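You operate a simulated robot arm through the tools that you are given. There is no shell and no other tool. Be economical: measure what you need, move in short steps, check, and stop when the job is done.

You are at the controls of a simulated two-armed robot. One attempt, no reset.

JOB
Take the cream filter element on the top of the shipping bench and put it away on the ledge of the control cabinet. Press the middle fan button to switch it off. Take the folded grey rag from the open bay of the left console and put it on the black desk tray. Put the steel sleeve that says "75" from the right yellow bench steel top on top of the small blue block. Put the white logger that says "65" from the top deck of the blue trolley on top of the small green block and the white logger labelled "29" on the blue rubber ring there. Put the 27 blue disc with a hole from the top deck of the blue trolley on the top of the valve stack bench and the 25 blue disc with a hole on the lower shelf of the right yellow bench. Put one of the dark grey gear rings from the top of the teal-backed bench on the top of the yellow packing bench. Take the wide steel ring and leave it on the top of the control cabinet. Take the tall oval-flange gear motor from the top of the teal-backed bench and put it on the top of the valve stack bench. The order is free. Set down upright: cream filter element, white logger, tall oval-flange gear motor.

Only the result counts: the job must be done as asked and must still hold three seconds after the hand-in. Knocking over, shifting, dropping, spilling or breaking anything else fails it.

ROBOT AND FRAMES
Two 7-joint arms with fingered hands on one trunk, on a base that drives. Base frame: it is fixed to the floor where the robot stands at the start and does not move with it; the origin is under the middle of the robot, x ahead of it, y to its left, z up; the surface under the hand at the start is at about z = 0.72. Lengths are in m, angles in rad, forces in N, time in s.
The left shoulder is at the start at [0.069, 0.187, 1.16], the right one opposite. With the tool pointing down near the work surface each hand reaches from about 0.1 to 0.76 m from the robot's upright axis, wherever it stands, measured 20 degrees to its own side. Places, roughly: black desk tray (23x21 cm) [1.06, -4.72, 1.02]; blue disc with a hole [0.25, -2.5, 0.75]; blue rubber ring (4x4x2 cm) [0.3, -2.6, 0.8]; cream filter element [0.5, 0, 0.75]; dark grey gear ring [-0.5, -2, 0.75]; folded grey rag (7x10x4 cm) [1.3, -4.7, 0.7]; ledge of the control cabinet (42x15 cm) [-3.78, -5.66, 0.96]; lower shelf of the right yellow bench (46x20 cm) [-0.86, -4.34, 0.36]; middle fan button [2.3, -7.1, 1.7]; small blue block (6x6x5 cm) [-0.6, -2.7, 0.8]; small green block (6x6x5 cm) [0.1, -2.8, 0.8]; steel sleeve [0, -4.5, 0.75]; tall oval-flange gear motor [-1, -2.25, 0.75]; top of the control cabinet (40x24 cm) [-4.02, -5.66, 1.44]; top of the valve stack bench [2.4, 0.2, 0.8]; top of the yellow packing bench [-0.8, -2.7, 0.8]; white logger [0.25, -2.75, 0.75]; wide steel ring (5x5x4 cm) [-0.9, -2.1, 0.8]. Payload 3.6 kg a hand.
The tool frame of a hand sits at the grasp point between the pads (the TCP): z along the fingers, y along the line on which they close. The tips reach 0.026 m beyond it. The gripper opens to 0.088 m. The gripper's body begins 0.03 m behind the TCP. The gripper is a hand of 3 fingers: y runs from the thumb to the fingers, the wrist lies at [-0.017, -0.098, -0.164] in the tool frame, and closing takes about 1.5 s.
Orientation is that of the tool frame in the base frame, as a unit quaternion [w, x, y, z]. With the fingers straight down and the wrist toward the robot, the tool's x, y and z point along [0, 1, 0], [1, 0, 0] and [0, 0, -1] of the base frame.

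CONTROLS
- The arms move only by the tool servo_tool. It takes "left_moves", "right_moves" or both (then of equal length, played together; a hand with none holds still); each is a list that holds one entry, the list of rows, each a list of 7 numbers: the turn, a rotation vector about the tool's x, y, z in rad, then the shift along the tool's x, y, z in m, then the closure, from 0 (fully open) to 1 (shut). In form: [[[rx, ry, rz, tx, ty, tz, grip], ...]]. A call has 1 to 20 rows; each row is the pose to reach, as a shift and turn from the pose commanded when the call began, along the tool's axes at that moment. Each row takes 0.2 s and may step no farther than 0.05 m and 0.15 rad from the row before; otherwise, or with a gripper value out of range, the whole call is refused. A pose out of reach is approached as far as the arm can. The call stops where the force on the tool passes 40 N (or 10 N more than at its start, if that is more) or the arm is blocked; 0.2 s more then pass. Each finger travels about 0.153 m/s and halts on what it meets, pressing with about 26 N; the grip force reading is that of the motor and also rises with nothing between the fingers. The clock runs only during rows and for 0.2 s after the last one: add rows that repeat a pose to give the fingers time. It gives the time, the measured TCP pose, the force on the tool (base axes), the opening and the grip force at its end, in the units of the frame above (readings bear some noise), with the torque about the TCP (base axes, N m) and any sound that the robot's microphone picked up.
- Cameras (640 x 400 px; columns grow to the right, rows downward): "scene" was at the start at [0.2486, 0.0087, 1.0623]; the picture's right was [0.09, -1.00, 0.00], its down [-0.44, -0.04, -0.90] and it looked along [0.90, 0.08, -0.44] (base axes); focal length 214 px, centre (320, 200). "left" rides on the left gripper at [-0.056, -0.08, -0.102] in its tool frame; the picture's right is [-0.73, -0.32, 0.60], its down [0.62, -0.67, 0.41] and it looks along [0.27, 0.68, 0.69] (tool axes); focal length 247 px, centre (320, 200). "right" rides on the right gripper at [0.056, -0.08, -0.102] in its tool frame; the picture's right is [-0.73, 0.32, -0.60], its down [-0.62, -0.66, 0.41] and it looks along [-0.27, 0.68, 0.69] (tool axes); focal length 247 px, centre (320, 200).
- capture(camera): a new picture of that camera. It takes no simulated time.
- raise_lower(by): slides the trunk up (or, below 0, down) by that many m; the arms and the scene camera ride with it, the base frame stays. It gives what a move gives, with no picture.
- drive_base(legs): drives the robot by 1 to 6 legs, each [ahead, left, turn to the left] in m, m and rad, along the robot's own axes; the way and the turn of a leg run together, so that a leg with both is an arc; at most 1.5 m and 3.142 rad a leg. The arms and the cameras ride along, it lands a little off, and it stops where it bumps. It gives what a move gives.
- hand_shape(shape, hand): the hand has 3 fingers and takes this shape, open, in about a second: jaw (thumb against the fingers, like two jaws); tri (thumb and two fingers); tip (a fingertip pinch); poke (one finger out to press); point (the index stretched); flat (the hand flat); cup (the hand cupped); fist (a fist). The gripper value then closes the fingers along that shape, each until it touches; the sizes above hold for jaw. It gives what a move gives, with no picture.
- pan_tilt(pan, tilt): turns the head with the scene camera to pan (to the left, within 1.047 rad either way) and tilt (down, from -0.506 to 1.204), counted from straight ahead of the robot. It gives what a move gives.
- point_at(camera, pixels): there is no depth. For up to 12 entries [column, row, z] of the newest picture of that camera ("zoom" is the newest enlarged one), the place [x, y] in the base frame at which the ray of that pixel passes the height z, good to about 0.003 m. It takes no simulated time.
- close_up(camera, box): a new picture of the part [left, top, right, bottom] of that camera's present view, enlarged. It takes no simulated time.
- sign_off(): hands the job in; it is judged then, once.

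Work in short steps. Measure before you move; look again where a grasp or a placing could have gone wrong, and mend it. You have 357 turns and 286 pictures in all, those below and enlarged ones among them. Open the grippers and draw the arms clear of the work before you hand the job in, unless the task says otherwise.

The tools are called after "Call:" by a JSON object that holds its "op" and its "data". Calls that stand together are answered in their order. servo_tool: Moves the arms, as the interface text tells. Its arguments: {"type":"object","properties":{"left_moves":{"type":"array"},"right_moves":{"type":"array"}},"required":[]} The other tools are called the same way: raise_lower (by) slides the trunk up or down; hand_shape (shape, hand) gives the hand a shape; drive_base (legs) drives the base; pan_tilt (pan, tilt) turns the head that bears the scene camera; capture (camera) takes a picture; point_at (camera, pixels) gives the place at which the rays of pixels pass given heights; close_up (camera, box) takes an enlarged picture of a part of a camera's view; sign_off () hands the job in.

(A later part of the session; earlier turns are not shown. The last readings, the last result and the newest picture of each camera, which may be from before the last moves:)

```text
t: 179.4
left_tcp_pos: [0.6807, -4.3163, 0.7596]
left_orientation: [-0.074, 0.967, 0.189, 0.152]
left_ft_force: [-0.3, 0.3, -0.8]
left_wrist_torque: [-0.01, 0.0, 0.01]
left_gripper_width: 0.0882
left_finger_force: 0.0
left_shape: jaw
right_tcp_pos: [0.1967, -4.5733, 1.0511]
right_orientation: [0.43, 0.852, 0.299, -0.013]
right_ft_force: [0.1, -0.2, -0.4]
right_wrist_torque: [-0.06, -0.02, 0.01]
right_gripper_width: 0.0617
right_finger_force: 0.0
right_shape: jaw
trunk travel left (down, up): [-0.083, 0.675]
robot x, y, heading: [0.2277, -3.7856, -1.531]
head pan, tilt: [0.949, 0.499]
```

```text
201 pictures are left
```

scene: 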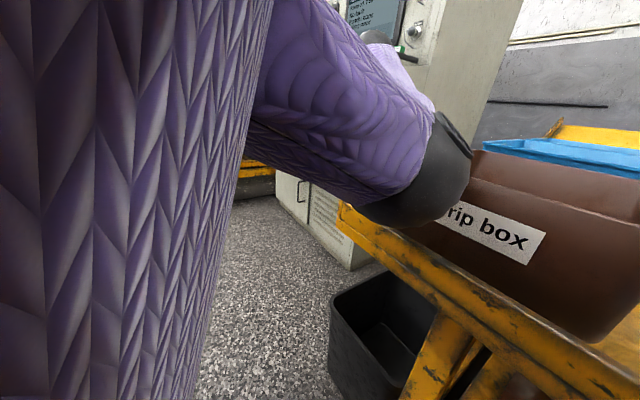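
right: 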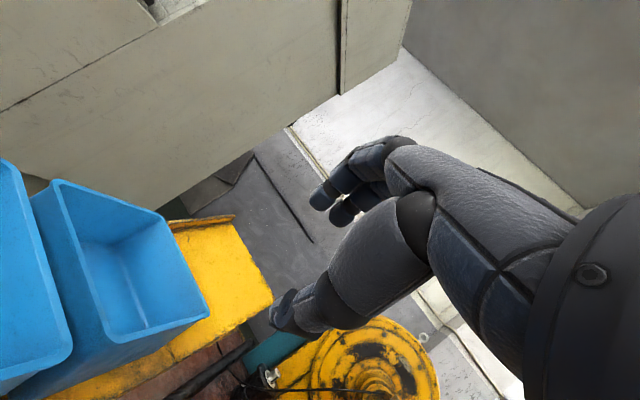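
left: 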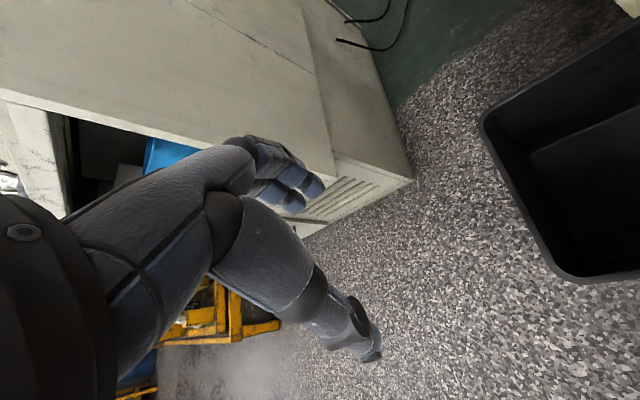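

The left elbow ball touches the drip box front. I back straight away from it.

Call:
{"op": "drive_base", "data": {"legs": [[-0.25, 0, 0]]}}

Call:
{"op": "capture", "data": {"camera": "scene"}}

```text
t: 180.2
left_tcp_pos: [0.7765, -4.3595, 0.7233]
left_orientation: [-0.045, 0.929, 0.305, 0.205]
left_ft_force: [2.1, 4.8, 2.1]
left_wrist_torque: [-0.38, 0.2, -0.18]
left_gripper_width: 0.088
left_finger_force: 0.1
left_shape: jaw
right_tcp_pos: [0.2687, -4.5911, 1.0941]
right_orientation: [0.514, 0.812, 0.27, 0.065]
right_ft_force: [0.0, 5.3, 4.2]
right_wrist_torque: [0.2, 0.2, -0.19]
right_gripper_width: 0.0616
right_finger_force: 0.1
right_shape: jaw
trunk travel left (down, up): [-0.083, 0.675]
robot x, y, heading: [0.2304, -3.7693, -1.516]
head pan, tilt: [0.949, 0.499]
stopped in leg 1: the robot was blocked; the commanded pose is now the measured one
```

```text
200 pictures are left
```

scene: 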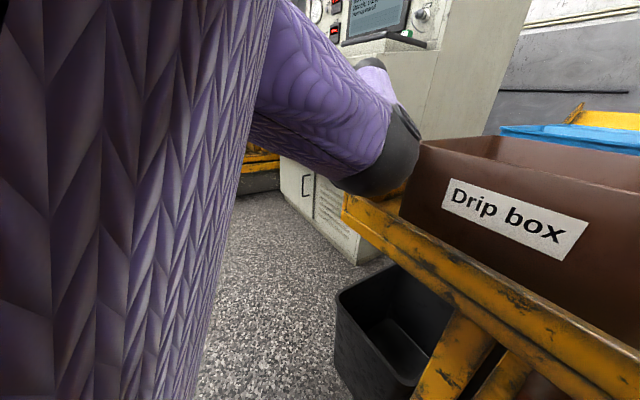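

Elbow has moved clear of the box's face. I try raising the trunk in a small step.

Call:
{"op": "raise_lower", "data": {"by": 0.1}}

Call:
{"op": "capture", "data": {"camera": "scene"}}

Call:
{"op": "capture", "data": {"camera": "left"}}

```text
t: 180.5
left_tcp_pos: [0.7662, -4.39, 0.6931]
left_orientation: [-0.061, 0.94, 0.286, 0.178]
left_ft_force: [0.4, 0.9, -1.0]
left_wrist_torque: [0.01, 0.04, -0.01]
left_gripper_width: 0.0878
left_finger_force: 0.1
left_shape: jaw
right_tcp_pos: [0.3118, -4.6161, 1.0174]
right_orientation: [0.472, 0.828, 0.293, 0.078]
right_ft_force: [-0.4, 0.0, 3.2]
right_wrist_torque: [0.17, 0.14, 0.03]
right_gripper_width: 0.0616
right_finger_force: 0.0
right_shape: jaw
trunk travel left (down, up): [-0.086, 0.672]
robot x, y, heading: [0.2459, -3.7632, -1.465]
head pan, tilt: [0.949, 0.499]
stopped: the arm was blocked; the commanded pose is now the measured one
```

```text
199 pictures are left
```

scene: 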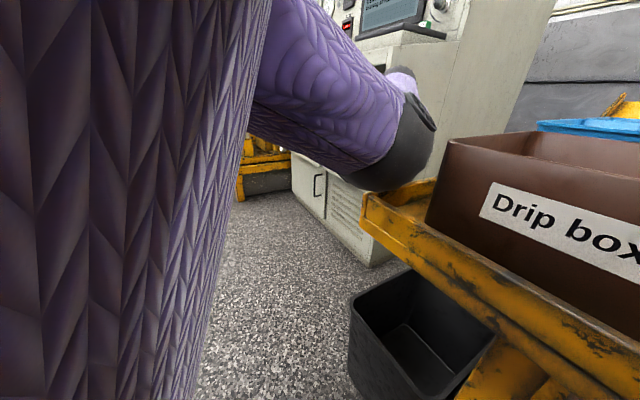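

```text
198 pictures are left
```

left: 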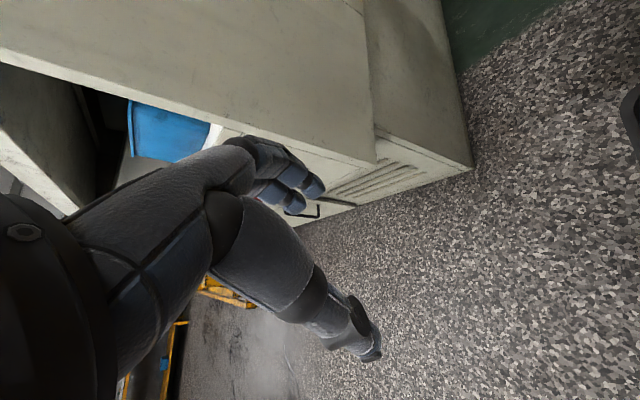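

I look at the right side to find what's jammed.

Call:
{"op": "pan_tilt", "data": {"pan": -0.6, "tilt": 0.95}}

Call:
{"op": "capture", "data": {"camera": "scene"}}

Call:
{"op": "capture", "data": {"camera": "right"}}

```text
t: 182.1
left_tcp_pos: [0.766, -4.3858, 0.6915]
left_orientation: [-0.067, 0.942, 0.279, 0.174]
left_ft_force: [0.3, -0.2, -0.1]
left_wrist_torque: [0.0, 0.02, 0.01]
left_gripper_width: 0.0876
left_finger_force: 0.0
left_shape: jaw
right_tcp_pos: [0.3208, -4.6151, 1.0275]
right_orientation: [0.474, 0.825, 0.298, 0.078]
right_ft_force: [0.0, -0.2, 0.4]
right_wrist_torque: [0.0, -0.02, 0.0]
right_gripper_width: 0.0616
right_finger_force: 0.1
right_shape: jaw
trunk travel left (down, up): [-0.086, 0.672]
robot x, y, heading: [0.2483, -3.7682, -1.464]
head pan, tilt: [-0.6, 0.949]
```

```text
197 pictures are left
```

scene: 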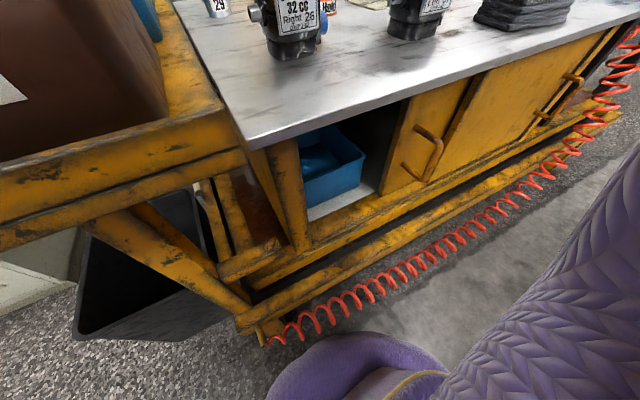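

```text
196 pictures are left
```

right: 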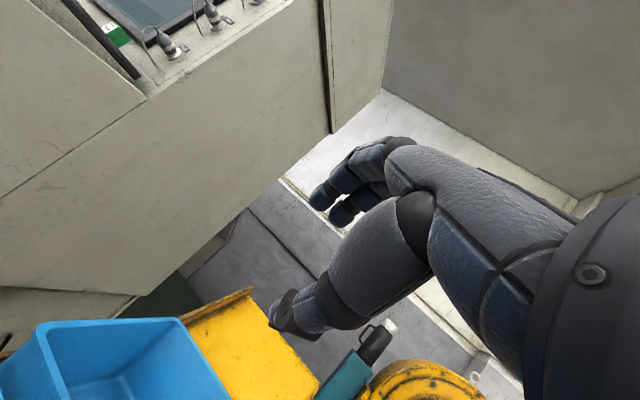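

No clear jam at the right; the arm is over-extended. I retract the right hand back toward the robot along its fingers.

Call:
{"op": "servo_tool", "data": {"right_moves": [[[0, 0, 0, -0.002, -0.014, -0.034, 0.3], [0, 0, 0, -0.005, -0.027, -0.068, 0.3], [0, 0, 0, -0.007, -0.041, -0.102, 0.3], [0, 0, 0, -0.009, -0.055, -0.135, 0.3], [0, 0, 0, -0.012, -0.069, -0.169, 0.3], [0, 0, 0, -0.014, -0.082, -0.202, 0.3], [0, 0, 0, -0.016, -0.096, -0.236, 0.3]]]}}

Call:
{"op": "capture", "data": {"camera": "scene"}}

```text
t: 182.5
left_tcp_pos: [0.7536, -4.4049, 0.6714]
left_orientation: [-0.076, 0.945, 0.267, 0.172]
left_ft_force: [1.2, -0.5, -0.4]
left_wrist_torque: [-0.02, 0.04, 0.0]
left_gripper_width: 0.0879
left_finger_force: 0.0
left_shape: jaw
right_tcp_pos: [0.3035, -4.6271, 0.9683]
right_orientation: [0.436, 0.848, 0.293, 0.066]
right_ft_force: [-0.1, 0.5, 1.7]
right_wrist_torque: [0.07, 0.06, -0.02]
right_gripper_width: 0.0616
right_finger_force: 0.1
right_shape: jaw
trunk travel left (down, up): [-0.086, 0.672]
robot x, y, heading: [0.2486, -3.7591, -1.463]
head pan, tilt: [-0.6, 0.949]
stopped in row 1 (left hand): the arm was blocked; the commanded pose is now the measured one
```

```text
195 pictures are left
```

scene: 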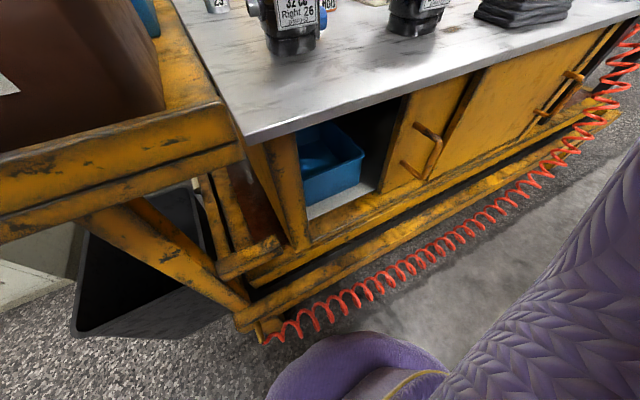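

It is the left arm that blocks. I try to move the left hand back and up, with the right retracting later.

Call:
{"op": "servo_tool", "data": {"left_moves": [[[0, 0, 0, 0.02, -0.022, -0.013, 0], [0, 0, 0, 0.039, -0.044, -0.026, 0], [0, 0, 0, 0.058, -0.066, -0.038, 0], [0, 0, 0, 0.077, -0.089, -0.051, 0]]]}}

Call:
{"op": "pan_tilt", "data": {"pan": 0.9, "tilt": 0.6}}

Call:
{"op": "capture", "data": {"camera": "scene"}}

```text
t: 183.7
left_tcp_pos: [0.7658, -4.3154, 0.7465]
left_orientation: [-0.078, 0.943, 0.275, 0.169]
left_ft_force: [-0.2, 0.1, 0.4]
left_wrist_torque: [-0.03, 0.02, 0.0]
left_gripper_width: 0.088
left_finger_force: 0.0
left_shape: jaw
right_tcp_pos: [0.3251, -4.6319, 0.9469]
right_orientation: [0.425, 0.85, 0.302, 0.074]
right_ft_force: [-0.2, 0.4, 0.0]
right_wrist_torque: [-0.02, 0.02, -0.01]
right_gripper_width: 0.0614
right_finger_force: 0.1
right_shape: jaw
trunk travel left (down, up): [-0.086, 0.672]
robot x, y, heading: [0.2523, -3.7589, -1.445]
head pan, tilt: [-0.6, 0.949]
stopped in row 4 (left hand): the arm was blocked; the commanded pose is now the measured one
```

```text
t: 185.3
left_tcp_pos: [0.7667, -4.3127, 0.7458]
left_orientation: [-0.079, 0.943, 0.278, 0.168]
left_ft_force: [0.0, -0.2, 0.1]
left_wrist_torque: [-0.02, -0.02, -0.02]
left_gripper_width: 0.0878
left_finger_force: 0.1
left_shape: jaw
right_tcp_pos: [0.3246, -4.6334, 0.9525]
right_orientation: [0.428, 0.849, 0.302, 0.073]
right_ft_force: [-0.3, -0.4, 0.5]
right_wrist_torque: [-0.02, 0.03, 0.0]
right_gripper_width: 0.0616
right_finger_force: 0.1
right_shape: jaw
trunk travel left (down, up): [-0.086, 0.672]
robot x, y, heading: [0.255, -3.7679, -1.441]
head pan, tilt: [0.901, 0.6]
```

```text
194 pictures are left
```

scene: 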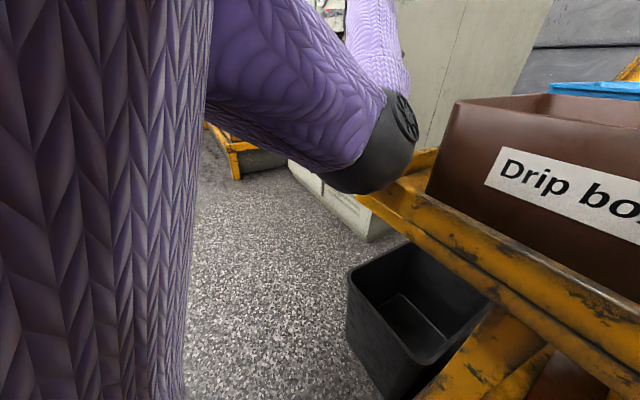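

The left hand moved. Now I retract the right hand again.

Call:
{"op": "servo_tool", "data": {"right_moves": [[[0, 0, 0, -0.002, -0.014, -0.034, 0.3], [0, 0, 0, -0.005, -0.027, -0.068, 0.3], [0, 0, 0, -0.007, -0.041, -0.102, 0.3], [0, 0, 0, -0.009, -0.055, -0.135, 0.3], [0, 0, 0, -0.012, -0.069, -0.169, 0.3]]]}}

Call:
{"op": "capture", "data": {"camera": "right"}}

```text
t: 186.7
left_tcp_pos: [0.7632, -4.3281, 0.7323]
left_orientation: [-0.086, 0.945, 0.27, 0.164]
left_ft_force: [-0.4, 0.2, 0.1]
left_wrist_torque: [0.02, -0.01, -0.02]
left_gripper_width: 0.0878
left_finger_force: 0.0
left_shape: jaw
right_tcp_pos: [0.2305, -4.5236, 1.0003]
right_orientation: [0.424, 0.85, 0.304, 0.072]
right_ft_force: [-0.7, 0.0, -0.2]
right_wrist_torque: [0.03, 0.04, -0.03]
right_gripper_width: 0.0616
right_finger_force: 0.0
right_shape: jaw
trunk travel left (down, up): [-0.086, 0.672]
robot x, y, heading: [0.2513, -3.7655, -1.438]
head pan, tilt: [0.901, 0.6]
stopped in row 5 (right hand): the arm was blocked; the commanded pose is now the measured one
```

```text
193 pictures are left
```

right: 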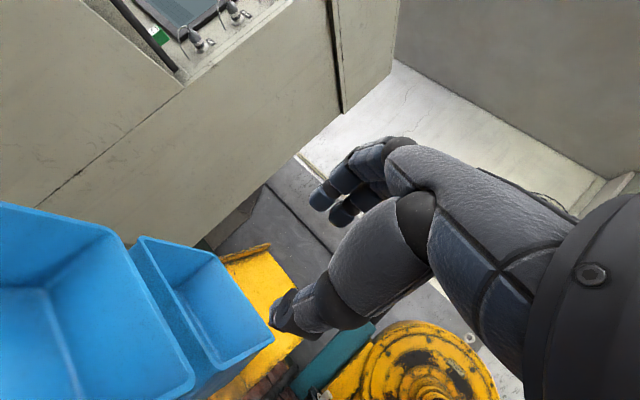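

Progress. I try backing the base now.

Call:
{"op": "drive_base", "data": {"legs": [[-0.1, 0, 0]]}}

Call:
{"op": "capture", "data": {"camera": "scene"}}

```text
t: 187.8
left_tcp_pos: [0.7586, -4.2422, 0.7057]
left_orientation: [-0.104, 0.943, 0.27, 0.166]
left_ft_force: [0.2, 1.0, 0.3]
left_wrist_torque: [-0.04, 0.02, 0.01]
left_gripper_width: 0.0881
left_finger_force: 0.1
left_shape: jaw
right_tcp_pos: [0.2204, -4.4477, 0.9769]
right_orientation: [0.412, 0.856, 0.304, 0.072]
right_ft_force: [0.3, -0.4, 0.9]
right_wrist_torque: [-0.02, -0.03, 0.0]
right_gripper_width: 0.0615
right_finger_force: 0.1
right_shape: jaw
trunk travel left (down, up): [-0.086, 0.672]
robot x, y, heading: [0.2384, -3.666, -1.437]
head pan, tilt: [0.901, 0.6]
```

```text
192 pictures are left
```

scene: 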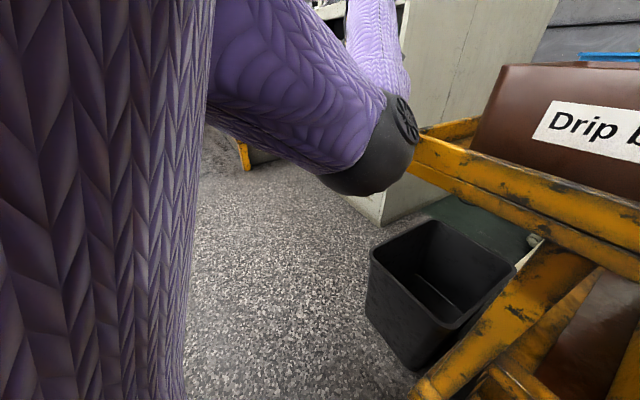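

Freed. I back another 0.3 m, raise the trunk 0.3, and inspect for disturbed items.

Call:
{"op": "drive_base", "data": {"legs": [[-0.28, 0, 0]]}}

Call:
{"op": "raise_lower", "data": {"by": 0.3}}

Call:
{"op": "pan_tilt", "data": {"pan": -0.13, "tilt": 0.85}}

Call:
{"op": "capture", "data": {"camera": "scene"}}

```text
t: 189.8
left_tcp_pos: [0.7193, -3.9559, 0.7068]
left_orientation: [-0.103, 0.943, 0.268, 0.166]
left_ft_force: [-0.7, -0.2, 0.0]
left_wrist_torque: [-0.03, 0.01, 0.02]
left_gripper_width: 0.0878
left_finger_force: 0.0
left_shape: jaw
right_tcp_pos: [0.1788, -4.1578, 0.9762]
right_orientation: [0.412, 0.857, 0.301, 0.071]
right_ft_force: [0.4, -0.6, -0.5]
right_wrist_torque: [-0.01, -0.03, -0.02]
right_gripper_width: 0.0615
right_finger_force: 0.1
right_shape: jaw
trunk travel left (down, up): [-0.086, 0.672]
robot x, y, heading: [0.1997, -3.3731, -1.447]
head pan, tilt: [0.901, 0.6]
```

```text
t: 192.8
left_tcp_pos: [0.7193, -3.9566, 1.0054]
left_orientation: [-0.104, 0.943, 0.269, 0.166]
left_ft_force: [-0.2, 0.9, 0.9]
left_wrist_torque: [0.01, 0.0, 0.02]
left_gripper_width: 0.0879
left_finger_force: 0.1
left_shape: jaw
right_tcp_pos: [0.1792, -4.1588, 1.2755]
right_orientation: [0.411, 0.857, 0.302, 0.071]
right_ft_force: [0.1, 0.3, 0.0]
right_wrist_torque: [0.0, -0.02, -0.03]
right_gripper_width: 0.0615
right_finger_force: 0.0
right_shape: jaw
trunk travel left (down, up): [-0.386, 0.372]
robot x, y, heading: [0.2056, -3.3724, -1.45]
head pan, tilt: [0.901, 0.6]
```

```text
t: 194.1
left_tcp_pos: [0.7194, -3.9554, 1.0067]
left_orientation: [-0.104, 0.943, 0.268, 0.167]
left_ft_force: [0.4, -0.2, 0.4]
left_wrist_torque: [0.02, -0.02, -0.01]
left_gripper_width: 0.0879
left_finger_force: 0.0
left_shape: jaw
right_tcp_pos: [0.1778, -4.1581, 1.2751]
right_orientation: [0.412, 0.857, 0.301, 0.071]
right_ft_force: [-1.2, -0.4, -0.7]
right_wrist_torque: [0.02, 0.01, 0.01]
right_gripper_width: 0.0617
right_finger_force: 0.1
right_shape: jaw
trunk travel left (down, up): [-0.386, 0.372]
robot x, y, heading: [0.1973, -3.3773, -1.448]
head pan, tilt: [-0.129, 0.85]
```

```text
191 pictures are left
```

scene: 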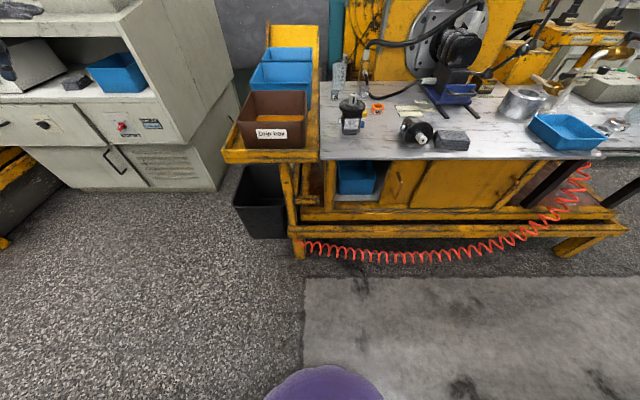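

The right pump ("58 cc") has been knocked on its side. Since only the result counts, I'll have to mend it; I look closely.

Call:
{"op": "close_up", "data": {"camera": "scene", "box": [310, 60, 490, 170]}}

Call:
{"op": "close_up", "data": {"camera": "scene", "box": [210, 20, 350, 170]}}

```text
3.56 times, centred on (400, 115) of scene
```

zoom: 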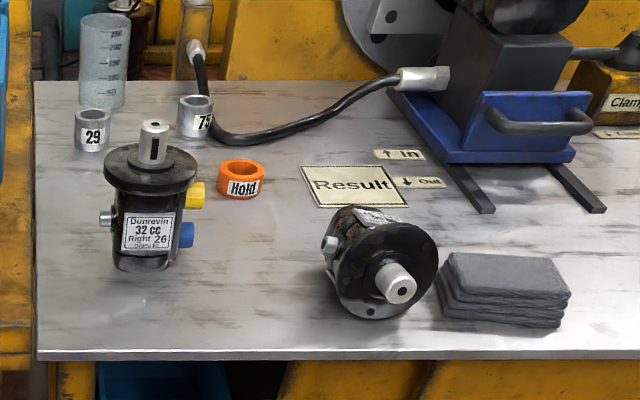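

```text
2.67 times, centred on (280, 95) of scene
```

zoom: 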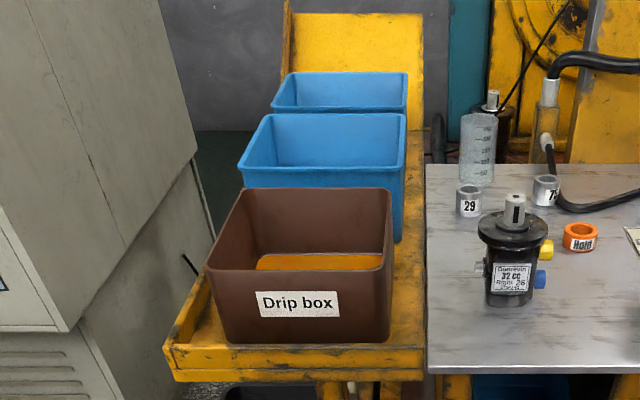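

I square up the base and return both arms to their home poses.

Call:
{"op": "drive_base", "data": {"legs": [[0, 0, -0.123]]}}

Call:
{"op": "servo_tool", "data": {"right_moves": [[[0.124, -0.014, 0.074, 0.012, -0.036, -0.011, 0.2], [0.247, -0.027, 0.147, 0.023, -0.072, -0.022, 0], [0.371, -0.041, 0.221, 0.035, -0.108, -0.033, 0], [0.495, -0.054, 0.295, 0.047, -0.144, -0.044, 0], [0.619, -0.068, 0.369, 0.059, -0.18, -0.055, 0], [0.742, -0.081, 0.442, 0.07, -0.216, -0.066, 0], [0.866, -0.095, 0.516, 0.082, -0.2525, -0.0765, 0]]], "left_moves": [[[-0.027, -0.05, 0.061, -0.006, -0.041, -0.004, 0], [-0.055, -0.1, 0.122, -0.012, -0.081, -0.008, 0], [-0.082, -0.15, 0.183, -0.018, -0.122, -0.012, 0], [-0.109, -0.201, 0.244, -0.025, -0.162, -0.016, 0], [-0.136, -0.251, 0.305, -0.031, -0.203, -0.02, 0], [-0.164, -0.301, 0.366, -0.037, -0.243, -0.024, 0], [-0.191, -0.351, 0.427, -0.043, -0.284, -0.028, 0]]]}}

```text
t: 195.1
left_tcp_pos: [0.6423, -4.017, 1.0069]
left_orientation: [-0.092, 0.958, 0.208, 0.173]
left_ft_force: [-0.1, 0.0, 0.3]
left_wrist_torque: [0.02, -0.04, 0.02]
left_gripper_width: 0.0879
left_finger_force: 0.0
left_shape: jaw
right_tcp_pos: [0.0809, -4.1484, 1.2762]
right_orientation: [0.416, 0.874, 0.247, 0.046]
right_ft_force: [-0.1, -0.7, -0.3]
right_wrist_torque: [0.02, 0.02, 0.03]
right_gripper_width: 0.0616
right_finger_force: 0.0
right_shape: jaw
trunk travel left (down, up): [-0.386, 0.372]
robot x, y, heading: [0.2039, -3.3761, -1.575]
head pan, tilt: [-0.129, 0.85]
```

```text
t: 196.9
left_tcp_pos: [0.5274, -3.7923, 1.0499]
left_orientation: [-0.002, 0.997, 0.035, 0.07]
left_ft_force: [0.6, -0.4, -0.3]
left_wrist_torque: [0.0, 0.0, 0.02]
left_gripper_width: 0.0881
left_finger_force: 0.0
left_shape: jaw
left hand out of reach, approached as far as the arm can: row 7
right_tcp_pos: [0.0358, -3.9202, 1.1239]
right_orientation: [0.0, 1.0, 0.0, -0.001]
right_ft_force: [0.8, 0.6, 0.3]
right_wrist_torque: [-0.01, 0.0, 0.02]
right_gripper_width: 0.0879
right_finger_force: 0.1
right_shape: jaw
trunk travel left (down, up): [-0.386, 0.372]
robot x, y, heading: [0.2035, -3.3753, -1.575]
head pan, tilt: [-0.129, 0.85]
stopped in row 7 (left hand): the arm was blocked; the commanded pose is now the measured one
```

Right arm is home. I approach to y≈-3.68 with the trunk high, and look at the fallen pump.

Call:
{"op": "drive_base", "data": {"legs": [[0.3, -0.1, 0]]}}

Call:
{"op": "pan_tilt", "data": {"pan": -0.15, "tilt": 0.95}}

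Call:
{"op": "capture", "data": {"camera": "scene"}}

Call:
{"op": "capture", "data": {"camera": "right"}}

```text
t: 199.0
left_tcp_pos: [0.434, -4.0908, 1.05]
left_orientation: [-0.004, 0.997, 0.042, 0.071]
left_ft_force: [-0.6, -0.5, 0.0]
left_wrist_torque: [0.0, -0.01, 0.0]
left_gripper_width: 0.088
left_finger_force: 0.1
left_shape: jaw
right_tcp_pos: [-0.0553, -4.2276, 1.1244]
right_orientation: [0.001, 1.0, 0.008, 0.0]
right_ft_force: [1.3, -1.0, -0.3]
right_wrist_torque: [-0.04, -0.02, 0.03]
right_gripper_width: 0.0879
right_finger_force: 0.1
right_shape: jaw
trunk travel left (down, up): [-0.386, 0.372]
robot x, y, heading: [0.105, -3.6791, -1.552]
head pan, tilt: [-0.129, 0.85]
```

```text
t: 199.7
left_tcp_pos: [0.4364, -4.0901, 1.0515]
left_orientation: [-0.003, 0.997, 0.043, 0.071]
left_ft_force: [-0.1, 0.0, 0.0]
left_wrist_torque: [0.0, -0.02, 0.03]
left_gripper_width: 0.0879
left_finger_force: 0.2
left_shape: jaw
right_tcp_pos: [-0.0543, -4.2273, 1.1241]
right_orientation: [0.0, 1.0, 0.008, 0.0]
right_ft_force: [0.5, 0.1, -0.6]
right_wrist_torque: [0.01, -0.02, 0.02]
right_gripper_width: 0.0879
right_finger_force: 0.0
right_shape: jaw
trunk travel left (down, up): [-0.386, 0.372]
robot x, y, heading: [0.103, -3.6766, -1.558]
head pan, tilt: [-0.15, 0.949]
```

```text
188 pictures are left
```

scene: 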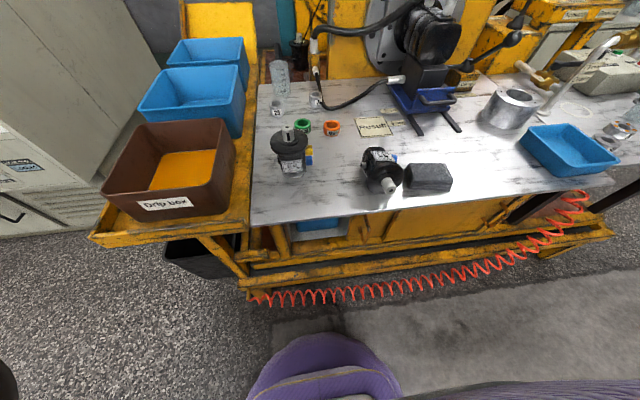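

```text
187 pictures are left
```

right: 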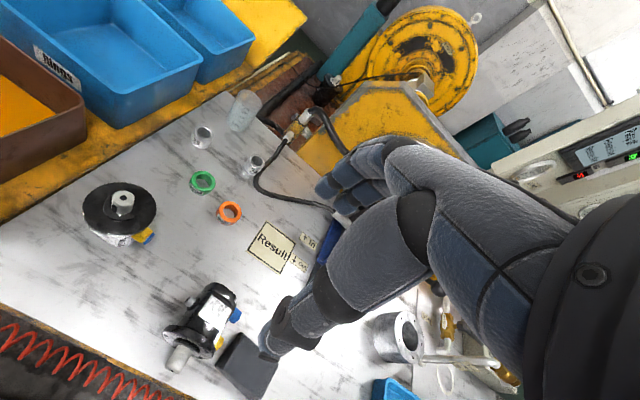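

I measure pump 1 (to see whether it moved) and the fallen pump.

Call:
{"op": "close_up", "data": {"camera": "right", "box": [120, 240, 320, 400]}}

Call:
{"op": "point_at", "data": {"camera": "right", "pixels": [[122, 198, 0.82], [210, 308, 0.76], [178, 358, 0.76], [195, 340, 0.76], [232, 292, 0.76], [255, 162, 0.742], [202, 138, 0.742]]}}

Call:
{"op": "close_up", "data": {"camera": "scene", "box": [240, 100, 480, 220]}}

Call:
{"op": "point_at", "data": {"camera": "scene", "pixels": [[286, 131, 0.82], [386, 186, 0.76], [395, 178, 0.76], [374, 153, 0.76], [378, 168, 0.76], [428, 168, 0.75], [405, 188, 0.72], [452, 189, 0.72]]}}

```text
2.50 times, centred on (220, 320) of right
```

zoom: 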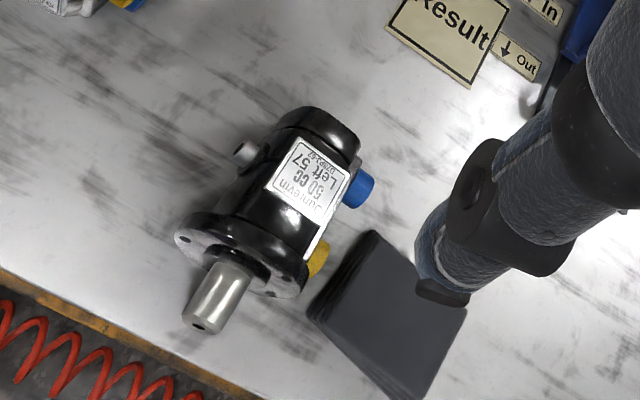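

```text
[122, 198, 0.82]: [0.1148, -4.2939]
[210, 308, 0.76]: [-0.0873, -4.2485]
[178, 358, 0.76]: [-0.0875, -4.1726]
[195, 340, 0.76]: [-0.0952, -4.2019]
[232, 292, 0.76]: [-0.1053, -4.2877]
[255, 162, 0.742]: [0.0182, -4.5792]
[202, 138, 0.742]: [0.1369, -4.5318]
```

```text
2.67 times, centred on (360, 160) of scene
```

zoom: 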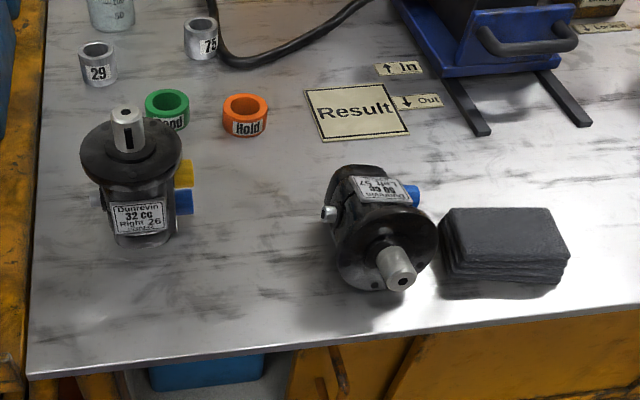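

```text
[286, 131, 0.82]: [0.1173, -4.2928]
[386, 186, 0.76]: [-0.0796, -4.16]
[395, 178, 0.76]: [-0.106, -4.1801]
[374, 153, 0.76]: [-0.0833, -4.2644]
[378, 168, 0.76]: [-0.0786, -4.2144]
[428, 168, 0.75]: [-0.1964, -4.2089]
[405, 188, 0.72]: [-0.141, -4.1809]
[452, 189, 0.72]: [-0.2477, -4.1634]
```

Other items haven't moved. I plan to grip the fallen pump's shaft (tip ≈(−0.081,−4.168,0.775)) with the closing axis across it, and rotate it up. First: yaw the right hand −1.38 in front of it at z≈1.0.

Call:
{"op": "servo_tool", "data": {"right_moves": [[[0, 0, -0.138, -0.003, -0.013, 0.012, 0.1], [0, 0, -0.276, -0.006, -0.025, 0.025, 0.2], [0, 0, -0.414, -0.009, -0.038, 0.037, 0.3], [0, 0, -0.552, -0.012, -0.051, 0.05, 0.4], [0, 0, -0.69, -0.015, -0.064, 0.062, 0.4], [0, 0, -0.828, -0.017, -0.076, 0.074, 0.4], [0, 0, -0.966, -0.02, -0.089, 0.087, 0.4], [0, 0, -1.104, -0.023, -0.102, 0.099, 0.4], [0, 0, -1.242, -0.026, -0.114, 0.112, 0.4], [0, 0, -1.38, -0.029, -0.127, 0.124, 0.4]]]}}

Call:
{"op": "capture", "data": {"camera": "scene"}}

Call:
{"op": "capture", "data": {"camera": "right"}}

```text
t: 201.9
left_tcp_pos: [0.4354, -4.0902, 1.0499]
left_orientation: [-0.004, 0.997, 0.043, 0.071]
left_ft_force: [0.8, 0.0, 0.0]
left_wrist_torque: [0.01, 0.03, 0.01]
left_gripper_width: 0.0879
left_finger_force: 0.1
left_shape: jaw
right_tcp_pos: [-0.0877, -4.1012, 0.9989]
right_orientation: [0.0, 0.766, 0.642, 0.001]
right_ft_force: [0.2, -0.1, -0.6]
right_wrist_torque: [0.04, 0.0, 0.0]
right_gripper_width: 0.0533
right_finger_force: 0.1
right_shape: jaw
trunk travel left (down, up): [-0.386, 0.372]
robot x, y, heading: [0.1017, -3.6784, -1.549]
head pan, tilt: [-0.15, 0.949]
```

```text
184 pictures are left
```

scene: 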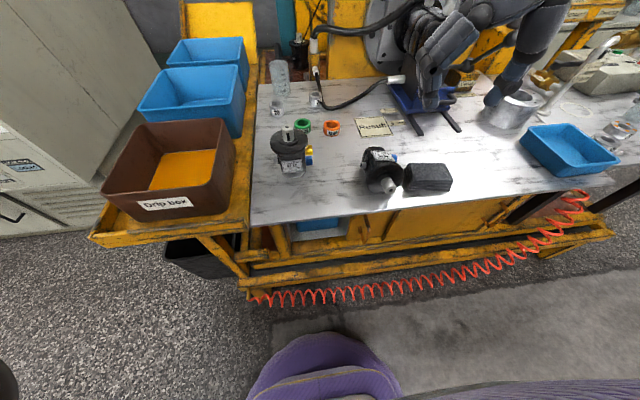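

```text
183 pictures are left
```

right: 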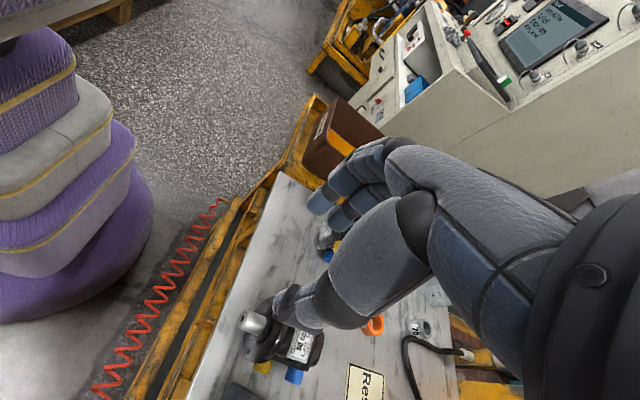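

Now I tilt the hand 0.9 rad forward (about its closing axis) while lowering to a pre-grasp 8 cm off the shaft.

Call:
{"op": "servo_tool", "data": {"right_moves": [[[0, -0.13, 0, -0.002, 0.002, 0.025, 0.4], [0, -0.26, 0, -0.003, 0.005, 0.05, 0.4], [0, -0.39, 0, -0.005, 0.007, 0.075, 0.4], [0, -0.52, 0, -0.007, 0.01, 0.1, 0.4], [0, -0.65, 0, -0.009, 0.012, 0.125, 0.4], [0, -0.78, 0, -0.01, 0.015, 0.15, 0.4], [0, -0.9, 0, -0.012, 0.017, 0.173, 0.4]]]}}

Call:
{"op": "capture", "data": {"camera": "scene"}}

Call:
{"op": "capture", "data": {"camera": "right"}}

```text
t: 203.5
left_tcp_pos: [0.4356, -4.0902, 1.0499]
left_orientation: [-0.004, 0.997, 0.043, 0.07]
left_ft_force: [-0.4, -0.3, 0.0]
left_wrist_torque: [0.0, -0.01, 0.0]
left_gripper_width: 0.0878
left_finger_force: 0.1
left_shape: jaw
right_tcp_pos: [-0.0696, -4.1174, 0.8268]
right_orientation: [0.28, 0.689, 0.578, -0.335]
right_ft_force: [-0.2, -1.0, -1.1]
right_wrist_torque: [0.04, -0.02, -0.01]
right_gripper_width: 0.0531
right_finger_force: 0.0
right_shape: jaw
trunk travel left (down, up): [-0.386, 0.372]
robot x, y, heading: [0.1015, -3.6819, -1.551]
head pan, tilt: [-0.15, 0.949]
```

```text
182 pictures are left
```

scene: 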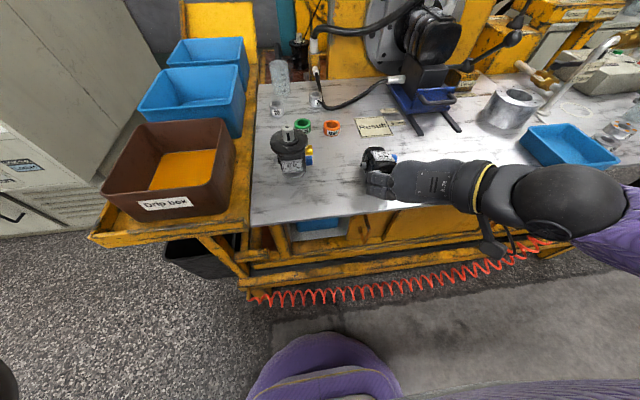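

```text
181 pictures are left
```

right: 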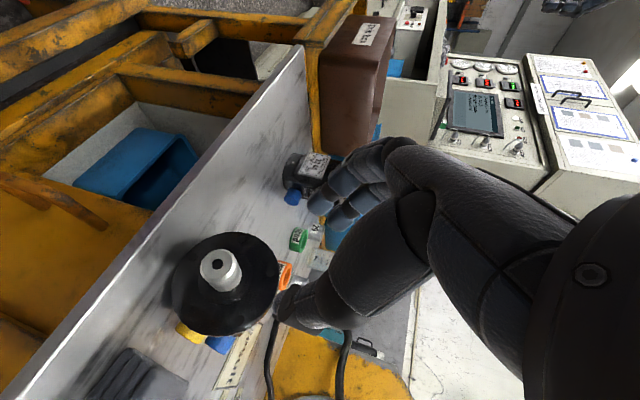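

I measure the shaft tip from this view against candidate heights.

Call:
{"op": "close_up", "data": {"camera": "right", "box": [140, 200, 360, 360]}}

Call:
{"op": "point_at", "data": {"camera": "right", "pixels": [[217, 268, 0.76], [217, 268, 0.77], [217, 268, 0.78], [217, 268, 0.79], [222, 283, 0.77], [220, 240, 0.82]]}}

```text
2.50 times, centred on (250, 280) of right
```

zoom: 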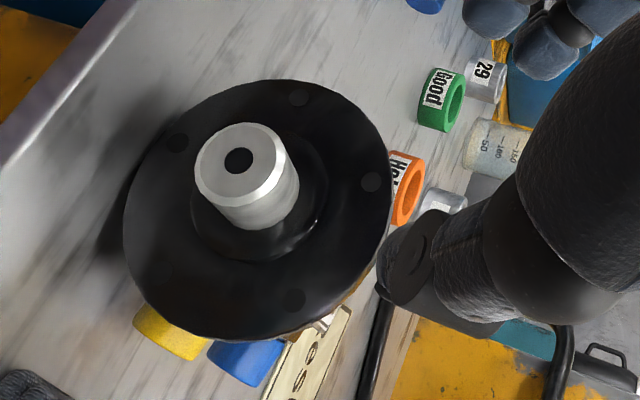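

```text
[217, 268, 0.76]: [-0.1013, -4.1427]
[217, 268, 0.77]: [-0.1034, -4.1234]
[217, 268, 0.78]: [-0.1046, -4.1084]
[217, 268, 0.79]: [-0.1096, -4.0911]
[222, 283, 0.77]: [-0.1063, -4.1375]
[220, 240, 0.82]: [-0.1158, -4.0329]
```

Shaft tip ≈(−0.09,−4.170,0.745). I narrow the fingers to 4 cm (rag is close) and move in so the pads straddle the shaft.

Call:
{"op": "servo_tool", "data": {"right_moves": [[[0, 0, 0, 0.004, -0.003, 0.02, 0.53], [0, 0, 0, 0.008, -0.006, 0.042, 0.53], [0, 0, 0, 0.012, -0.009, 0.062, 0.53], [0, 0, 0, 0.016, -0.011, 0.078, 0.53], [0, 0, 0, 0.016, -0.011, 0.078, 0.53]]]}}

Call:
{"op": "capture", "data": {"camera": "right"}}

Call:
{"op": "close_up", "data": {"camera": "scene", "box": [320, 110, 500, 230]}}

```text
t: 204.7
left_tcp_pos: [0.4351, -4.0899, 1.0502]
left_orientation: [-0.003, 0.997, 0.043, 0.07]
left_ft_force: [-0.5, -0.6, 0.5]
left_wrist_torque: [-0.03, 0.0, 0.05]
left_gripper_width: 0.088
left_finger_force: 0.1
left_shape: jaw
right_tcp_pos: [-0.0899, -4.1643, 0.7675]
right_orientation: [0.279, 0.69, 0.579, -0.334]
right_ft_force: [0.1, 6.2, 3.2]
right_wrist_torque: [-0.06, -0.08, 0.18]
right_gripper_width: 0.0416
right_finger_force: 0.0
right_shape: jaw
trunk travel left (down, up): [-0.386, 0.372]
robot x, y, heading: [0.1063, -3.6786, -1.553]
head pan, tilt: [-0.15, 0.949]
```

```text
179 pictures are left
```

right: 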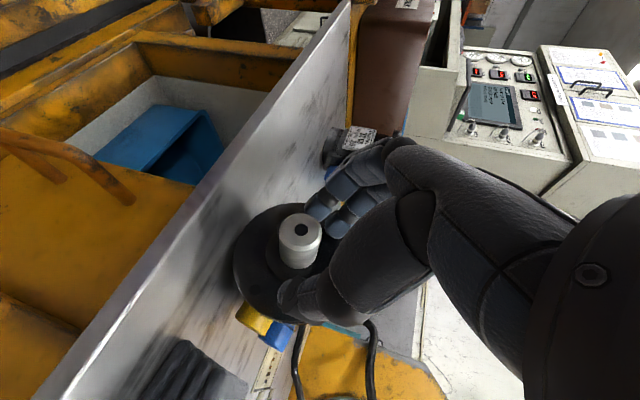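

```text
3.33 times, centred on (410, 170) of scene
```

zoom: 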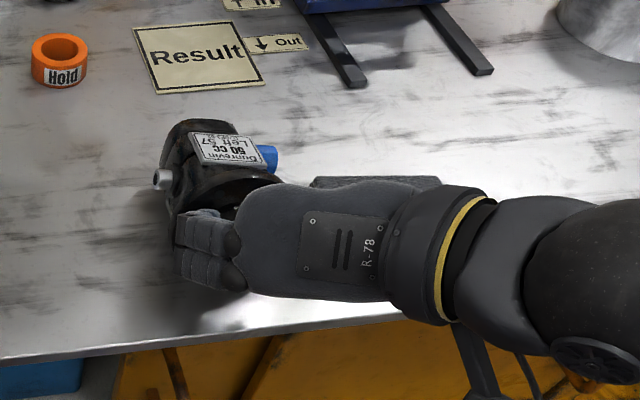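

Pads are beside the shaft and lightly touching the flange. I shift 6 mm toward the shaft centre and close.

Call:
{"op": "servo_tool", "data": {"right_moves": [[[0, 0, 0, 0.003, 0.0, -0.001, 0.53], [0, 0, 0, 0.006, 0.0, -0.001, 0.53], [0, 0, 0, 0.006, 0.0, -0.001, 0.8], [0, 0, 0, 0.006, 0.0, -0.001, 1], [0, 0, 0, 0.006, 0.0, -0.001, 1], [0, 0, 0, 0.006, 0.0, -0.001, 1], [0, 0, 0, 0.006, 0.0, -0.001, 1]]]}}

Call:
{"op": "capture", "data": {"camera": "right"}}

```text
t: 206.3
left_tcp_pos: [0.4347, -4.0902, 1.0503]
left_orientation: [-0.005, 0.997, 0.042, 0.07]
left_ft_force: [-0.6, 0.5, -0.4]
left_wrist_torque: [0.0, -0.01, 0.02]
left_gripper_width: 0.0881
left_finger_force: 0.0
left_shape: jaw
right_tcp_pos: [-0.089, -4.1603, 0.7629]
right_orientation: [0.278, 0.69, 0.579, -0.334]
right_ft_force: [2.0, -1.6, -0.2]
right_wrist_torque: [0.02, -0.16, 0.0]
right_gripper_width: 0.013
right_finger_force: 26.0
right_shape: jaw
trunk travel left (down, up): [-0.386, 0.372]
robot x, y, heading: [0.1067, -3.6809, -1.559]
head pan, tilt: [-0.15, 0.949]
```

```text
177 pictures are left
```

right: 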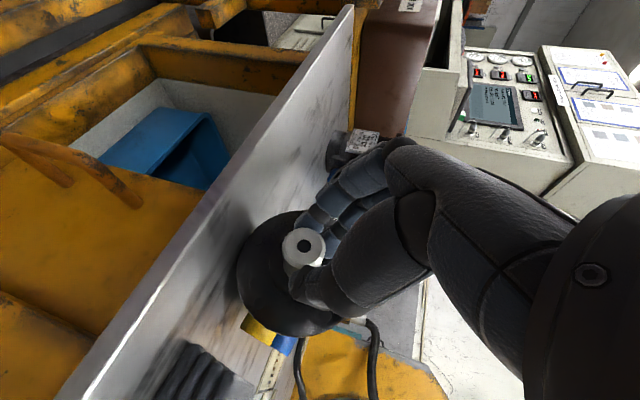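

Shaft gripped. I lift about 11 cm while rotating the hand 0.9 back to vertical.

Call:
{"op": "servo_tool", "data": {"right_moves": [[[0, 0.05, 0, -0.016, 0.001, -0.008, 1], [0, 0.15, 0, -0.034, 0.003, -0.016, 1], [0, 0.28, 0, -0.05, 0.005, -0.024, 1], [0, 0.41, 0, -0.066, 0.007, -0.03, 1], [0, 0.54, 0, -0.08, 0.01, -0.036, 1], [0, 0.67, 0, -0.092, 0.012, -0.041, 1], [0, 0.79, 0, -0.1, 0.014, -0.045, 1], [0, 0.9, 0, -0.104, 0.015, -0.046, 1]]]}}

Call:
{"op": "capture", "data": {"camera": "scene"}}

Call:
{"op": "capture", "data": {"camera": "right"}}

```text
t: 208.1
left_tcp_pos: [0.4341, -4.092, 1.0496]
left_orientation: [-0.006, 0.997, 0.043, 0.071]
left_ft_force: [-0.6, -0.2, 0.2]
left_wrist_torque: [-0.01, -0.02, 0.01]
left_gripper_width: 0.0882
left_finger_force: 0.0
left_shape: jaw
right_tcp_pos: [-0.0809, -4.1908, 0.8712]
right_orientation: [-0.001, 0.766, 0.642, 0.001]
right_ft_force: [0.6, -1.6, -12.5]
right_wrist_torque: [-0.04, -0.06, 0.0]
right_gripper_width: 0.0109
right_finger_force: 26.0
right_shape: jaw
trunk travel left (down, up): [-0.386, 0.372]
robot x, y, heading: [0.102, -3.678, -1.552]
head pan, tilt: [-0.15, 0.949]
```

```text
176 pictures are left
```

scene: 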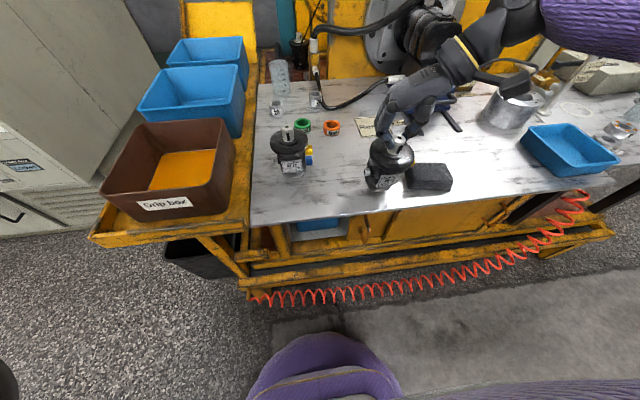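

```text
175 pictures are left
```

right: 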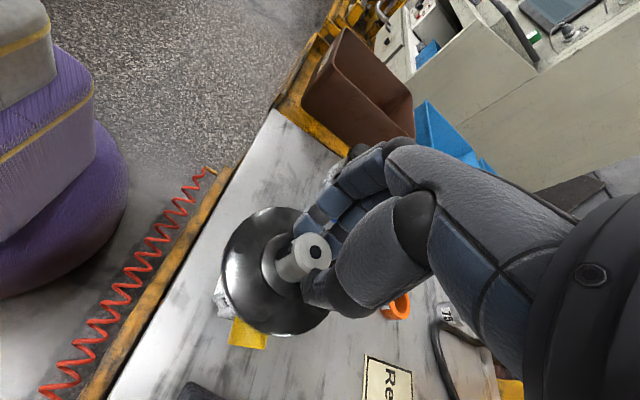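

The pump hangs almost upright (12.5 N). I check its tilt.

Call:
{"op": "close_up", "data": {"camera": "scene", "box": [320, 90, 500, 210]}}

Call:
{"op": "point_at", "data": {"camera": "scene", "pixels": [[388, 189, 0.75], [388, 189, 0.76], [289, 178, 0.712], [428, 190, 0.712], [392, 146, 0.85]]}}

```text
3.33 times, centred on (410, 150) of scene
```

zoom: 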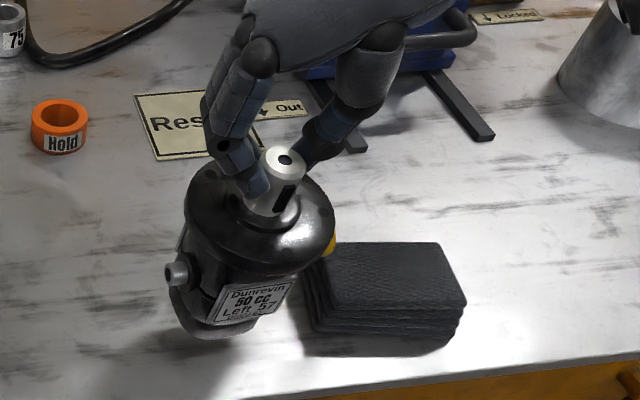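

```text
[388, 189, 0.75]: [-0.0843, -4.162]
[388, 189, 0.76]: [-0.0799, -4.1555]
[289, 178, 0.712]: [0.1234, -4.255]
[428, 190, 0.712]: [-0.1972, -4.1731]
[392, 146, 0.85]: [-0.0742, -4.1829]
```

Call:
{"op": "point_at", "data": {"camera": "scene", "pixels": [[399.6, 138, 0.88], [399.6, 138, 0.885], [378.6, 186, 0.775], [378.6, 190, 0.775], [378.6, 183, 0.775], [391, 156, 0.86]]}}

Call:
{"op": "point_at", "data": {"camera": "right", "pixels": [[314, 252, 0.88], [314, 252, 0.89], [275, 270, 0.86]]}}

```text
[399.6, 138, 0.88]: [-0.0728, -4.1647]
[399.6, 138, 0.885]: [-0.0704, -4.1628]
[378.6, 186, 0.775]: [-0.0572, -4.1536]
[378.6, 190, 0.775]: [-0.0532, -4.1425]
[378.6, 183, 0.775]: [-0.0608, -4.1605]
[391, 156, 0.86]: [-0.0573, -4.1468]
```

```text
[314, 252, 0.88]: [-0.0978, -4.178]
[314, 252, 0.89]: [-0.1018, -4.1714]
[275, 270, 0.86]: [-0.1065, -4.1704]
```

The pump hangs near-vertical, bottom about 3 cm above the bench. I carry it to its original spot (−0.06,−4.27) and lower.

Call:
{"op": "servo_tool", "data": {"right_moves": [[[0, 0, 0, -0.02, 0.01, -0.01, 1], [0, 0, 0, -0.04, 0.02, -0.01, 1], [0, 0, 0, -0.06, 0.03, -0.01, 1], [0, 0, 0, -0.077, 0.04, -0.01, 1], [0, 0, 0, -0.077, 0.04, 0.005, 1], [0, 0, 0, -0.077, 0.04, 0.018, 1], [0, 0, 0, -0.077, 0.04, 0.024, 1]]]}}

Call:
{"op": "close_up", "data": {"camera": "scene", "box": [250, 80, 490, 220]}}

```text
t: 209.7
left_tcp_pos: [0.4348, -4.0904, 1.0492]
left_orientation: [-0.005, 0.997, 0.043, 0.071]
left_ft_force: [-0.4, -0.8, -0.3]
left_wrist_torque: [-0.01, 0.0, 0.0]
left_gripper_width: 0.0878
left_finger_force: 0.1
left_shape: jaw
right_tcp_pos: [-0.0557, -4.2748, 0.8465]
right_orientation: [-0.001, 0.767, 0.642, 0.0]
right_ft_force: [-0.5, 2.2, -13.1]
right_wrist_torque: [0.07, -0.03, -0.02]
right_gripper_width: 0.0109
right_finger_force: 26.3
right_shape: jaw
trunk travel left (down, up): [-0.386, 0.372]
robot x, y, heading: [0.1065, -3.6804, -1.556]
head pan, tilt: [-0.15, 0.949]
```

```text
2.67 times, centred on (370, 150) of scene
```

zoom: 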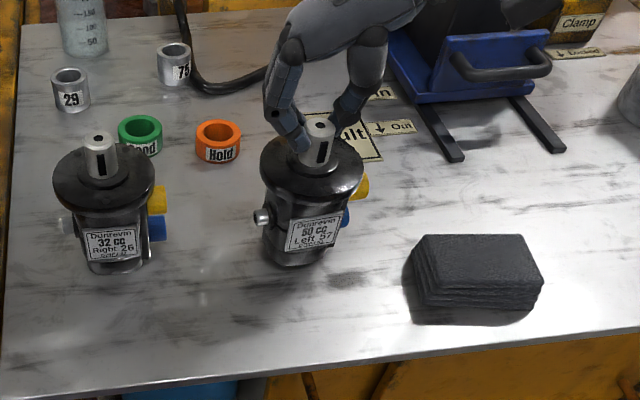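

Very good. I lower until the force shifts.

Call:
{"op": "servo_tool", "data": {"right_moves": [[[0, 0, 0, 0, 0, 0.004, 1], [0, 0, 0, 0, 0, 0.008, 1], [0, 0, 0, 0, 0, 0.01, 1], [0, 0, 0, 0, 0, 0.012, 1], [0, 0, 0, 0, 0, 0.012, 1]]]}}

```text
t: 210.9
left_tcp_pos: [0.435, -4.0904, 1.0494]
left_orientation: [-0.004, 0.997, 0.042, 0.07]
left_ft_force: [-0.3, -0.9, 0.4]
left_wrist_torque: [-0.02, 0.0, 0.01]
left_gripper_width: 0.088
left_finger_force: 0.1
left_shape: jaw
right_tcp_pos: [-0.053, -4.274, 0.8391]
right_orientation: [0.002, 0.767, 0.642, -0.001]
right_ft_force: [2.1, -2.1, 2.0]
right_wrist_torque: [-0.04, -0.01, -0.05]
right_gripper_width: 0.0111
right_finger_force: 26.3
right_shape: jaw
trunk travel left (down, up): [-0.386, 0.372]
robot x, y, heading: [0.1048, -3.6822, -1.553]
head pan, tilt: [-0.15, 0.949]
```

It rests on the bench now. I look before releasing.

Call:
{"op": "close_up", "data": {"camera": "scene", "box": [250, 80, 490, 220]}}

Call:
{"op": "capture", "data": {"camera": "right"}}

```text
2.67 times, centred on (370, 150) of scene
```

zoom: 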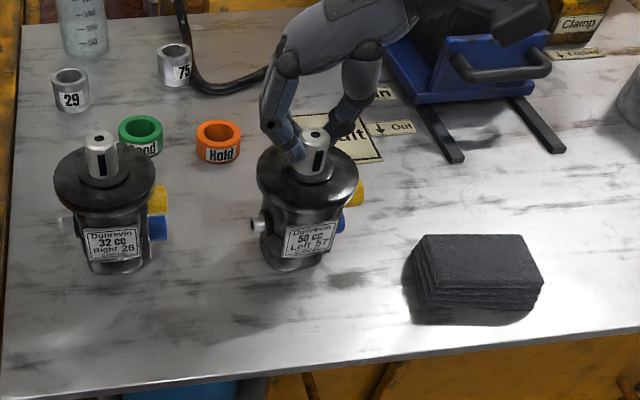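

```text
171 pictures are left
```

right: 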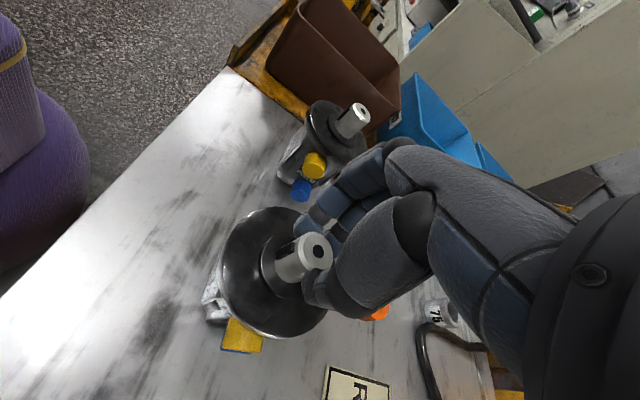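

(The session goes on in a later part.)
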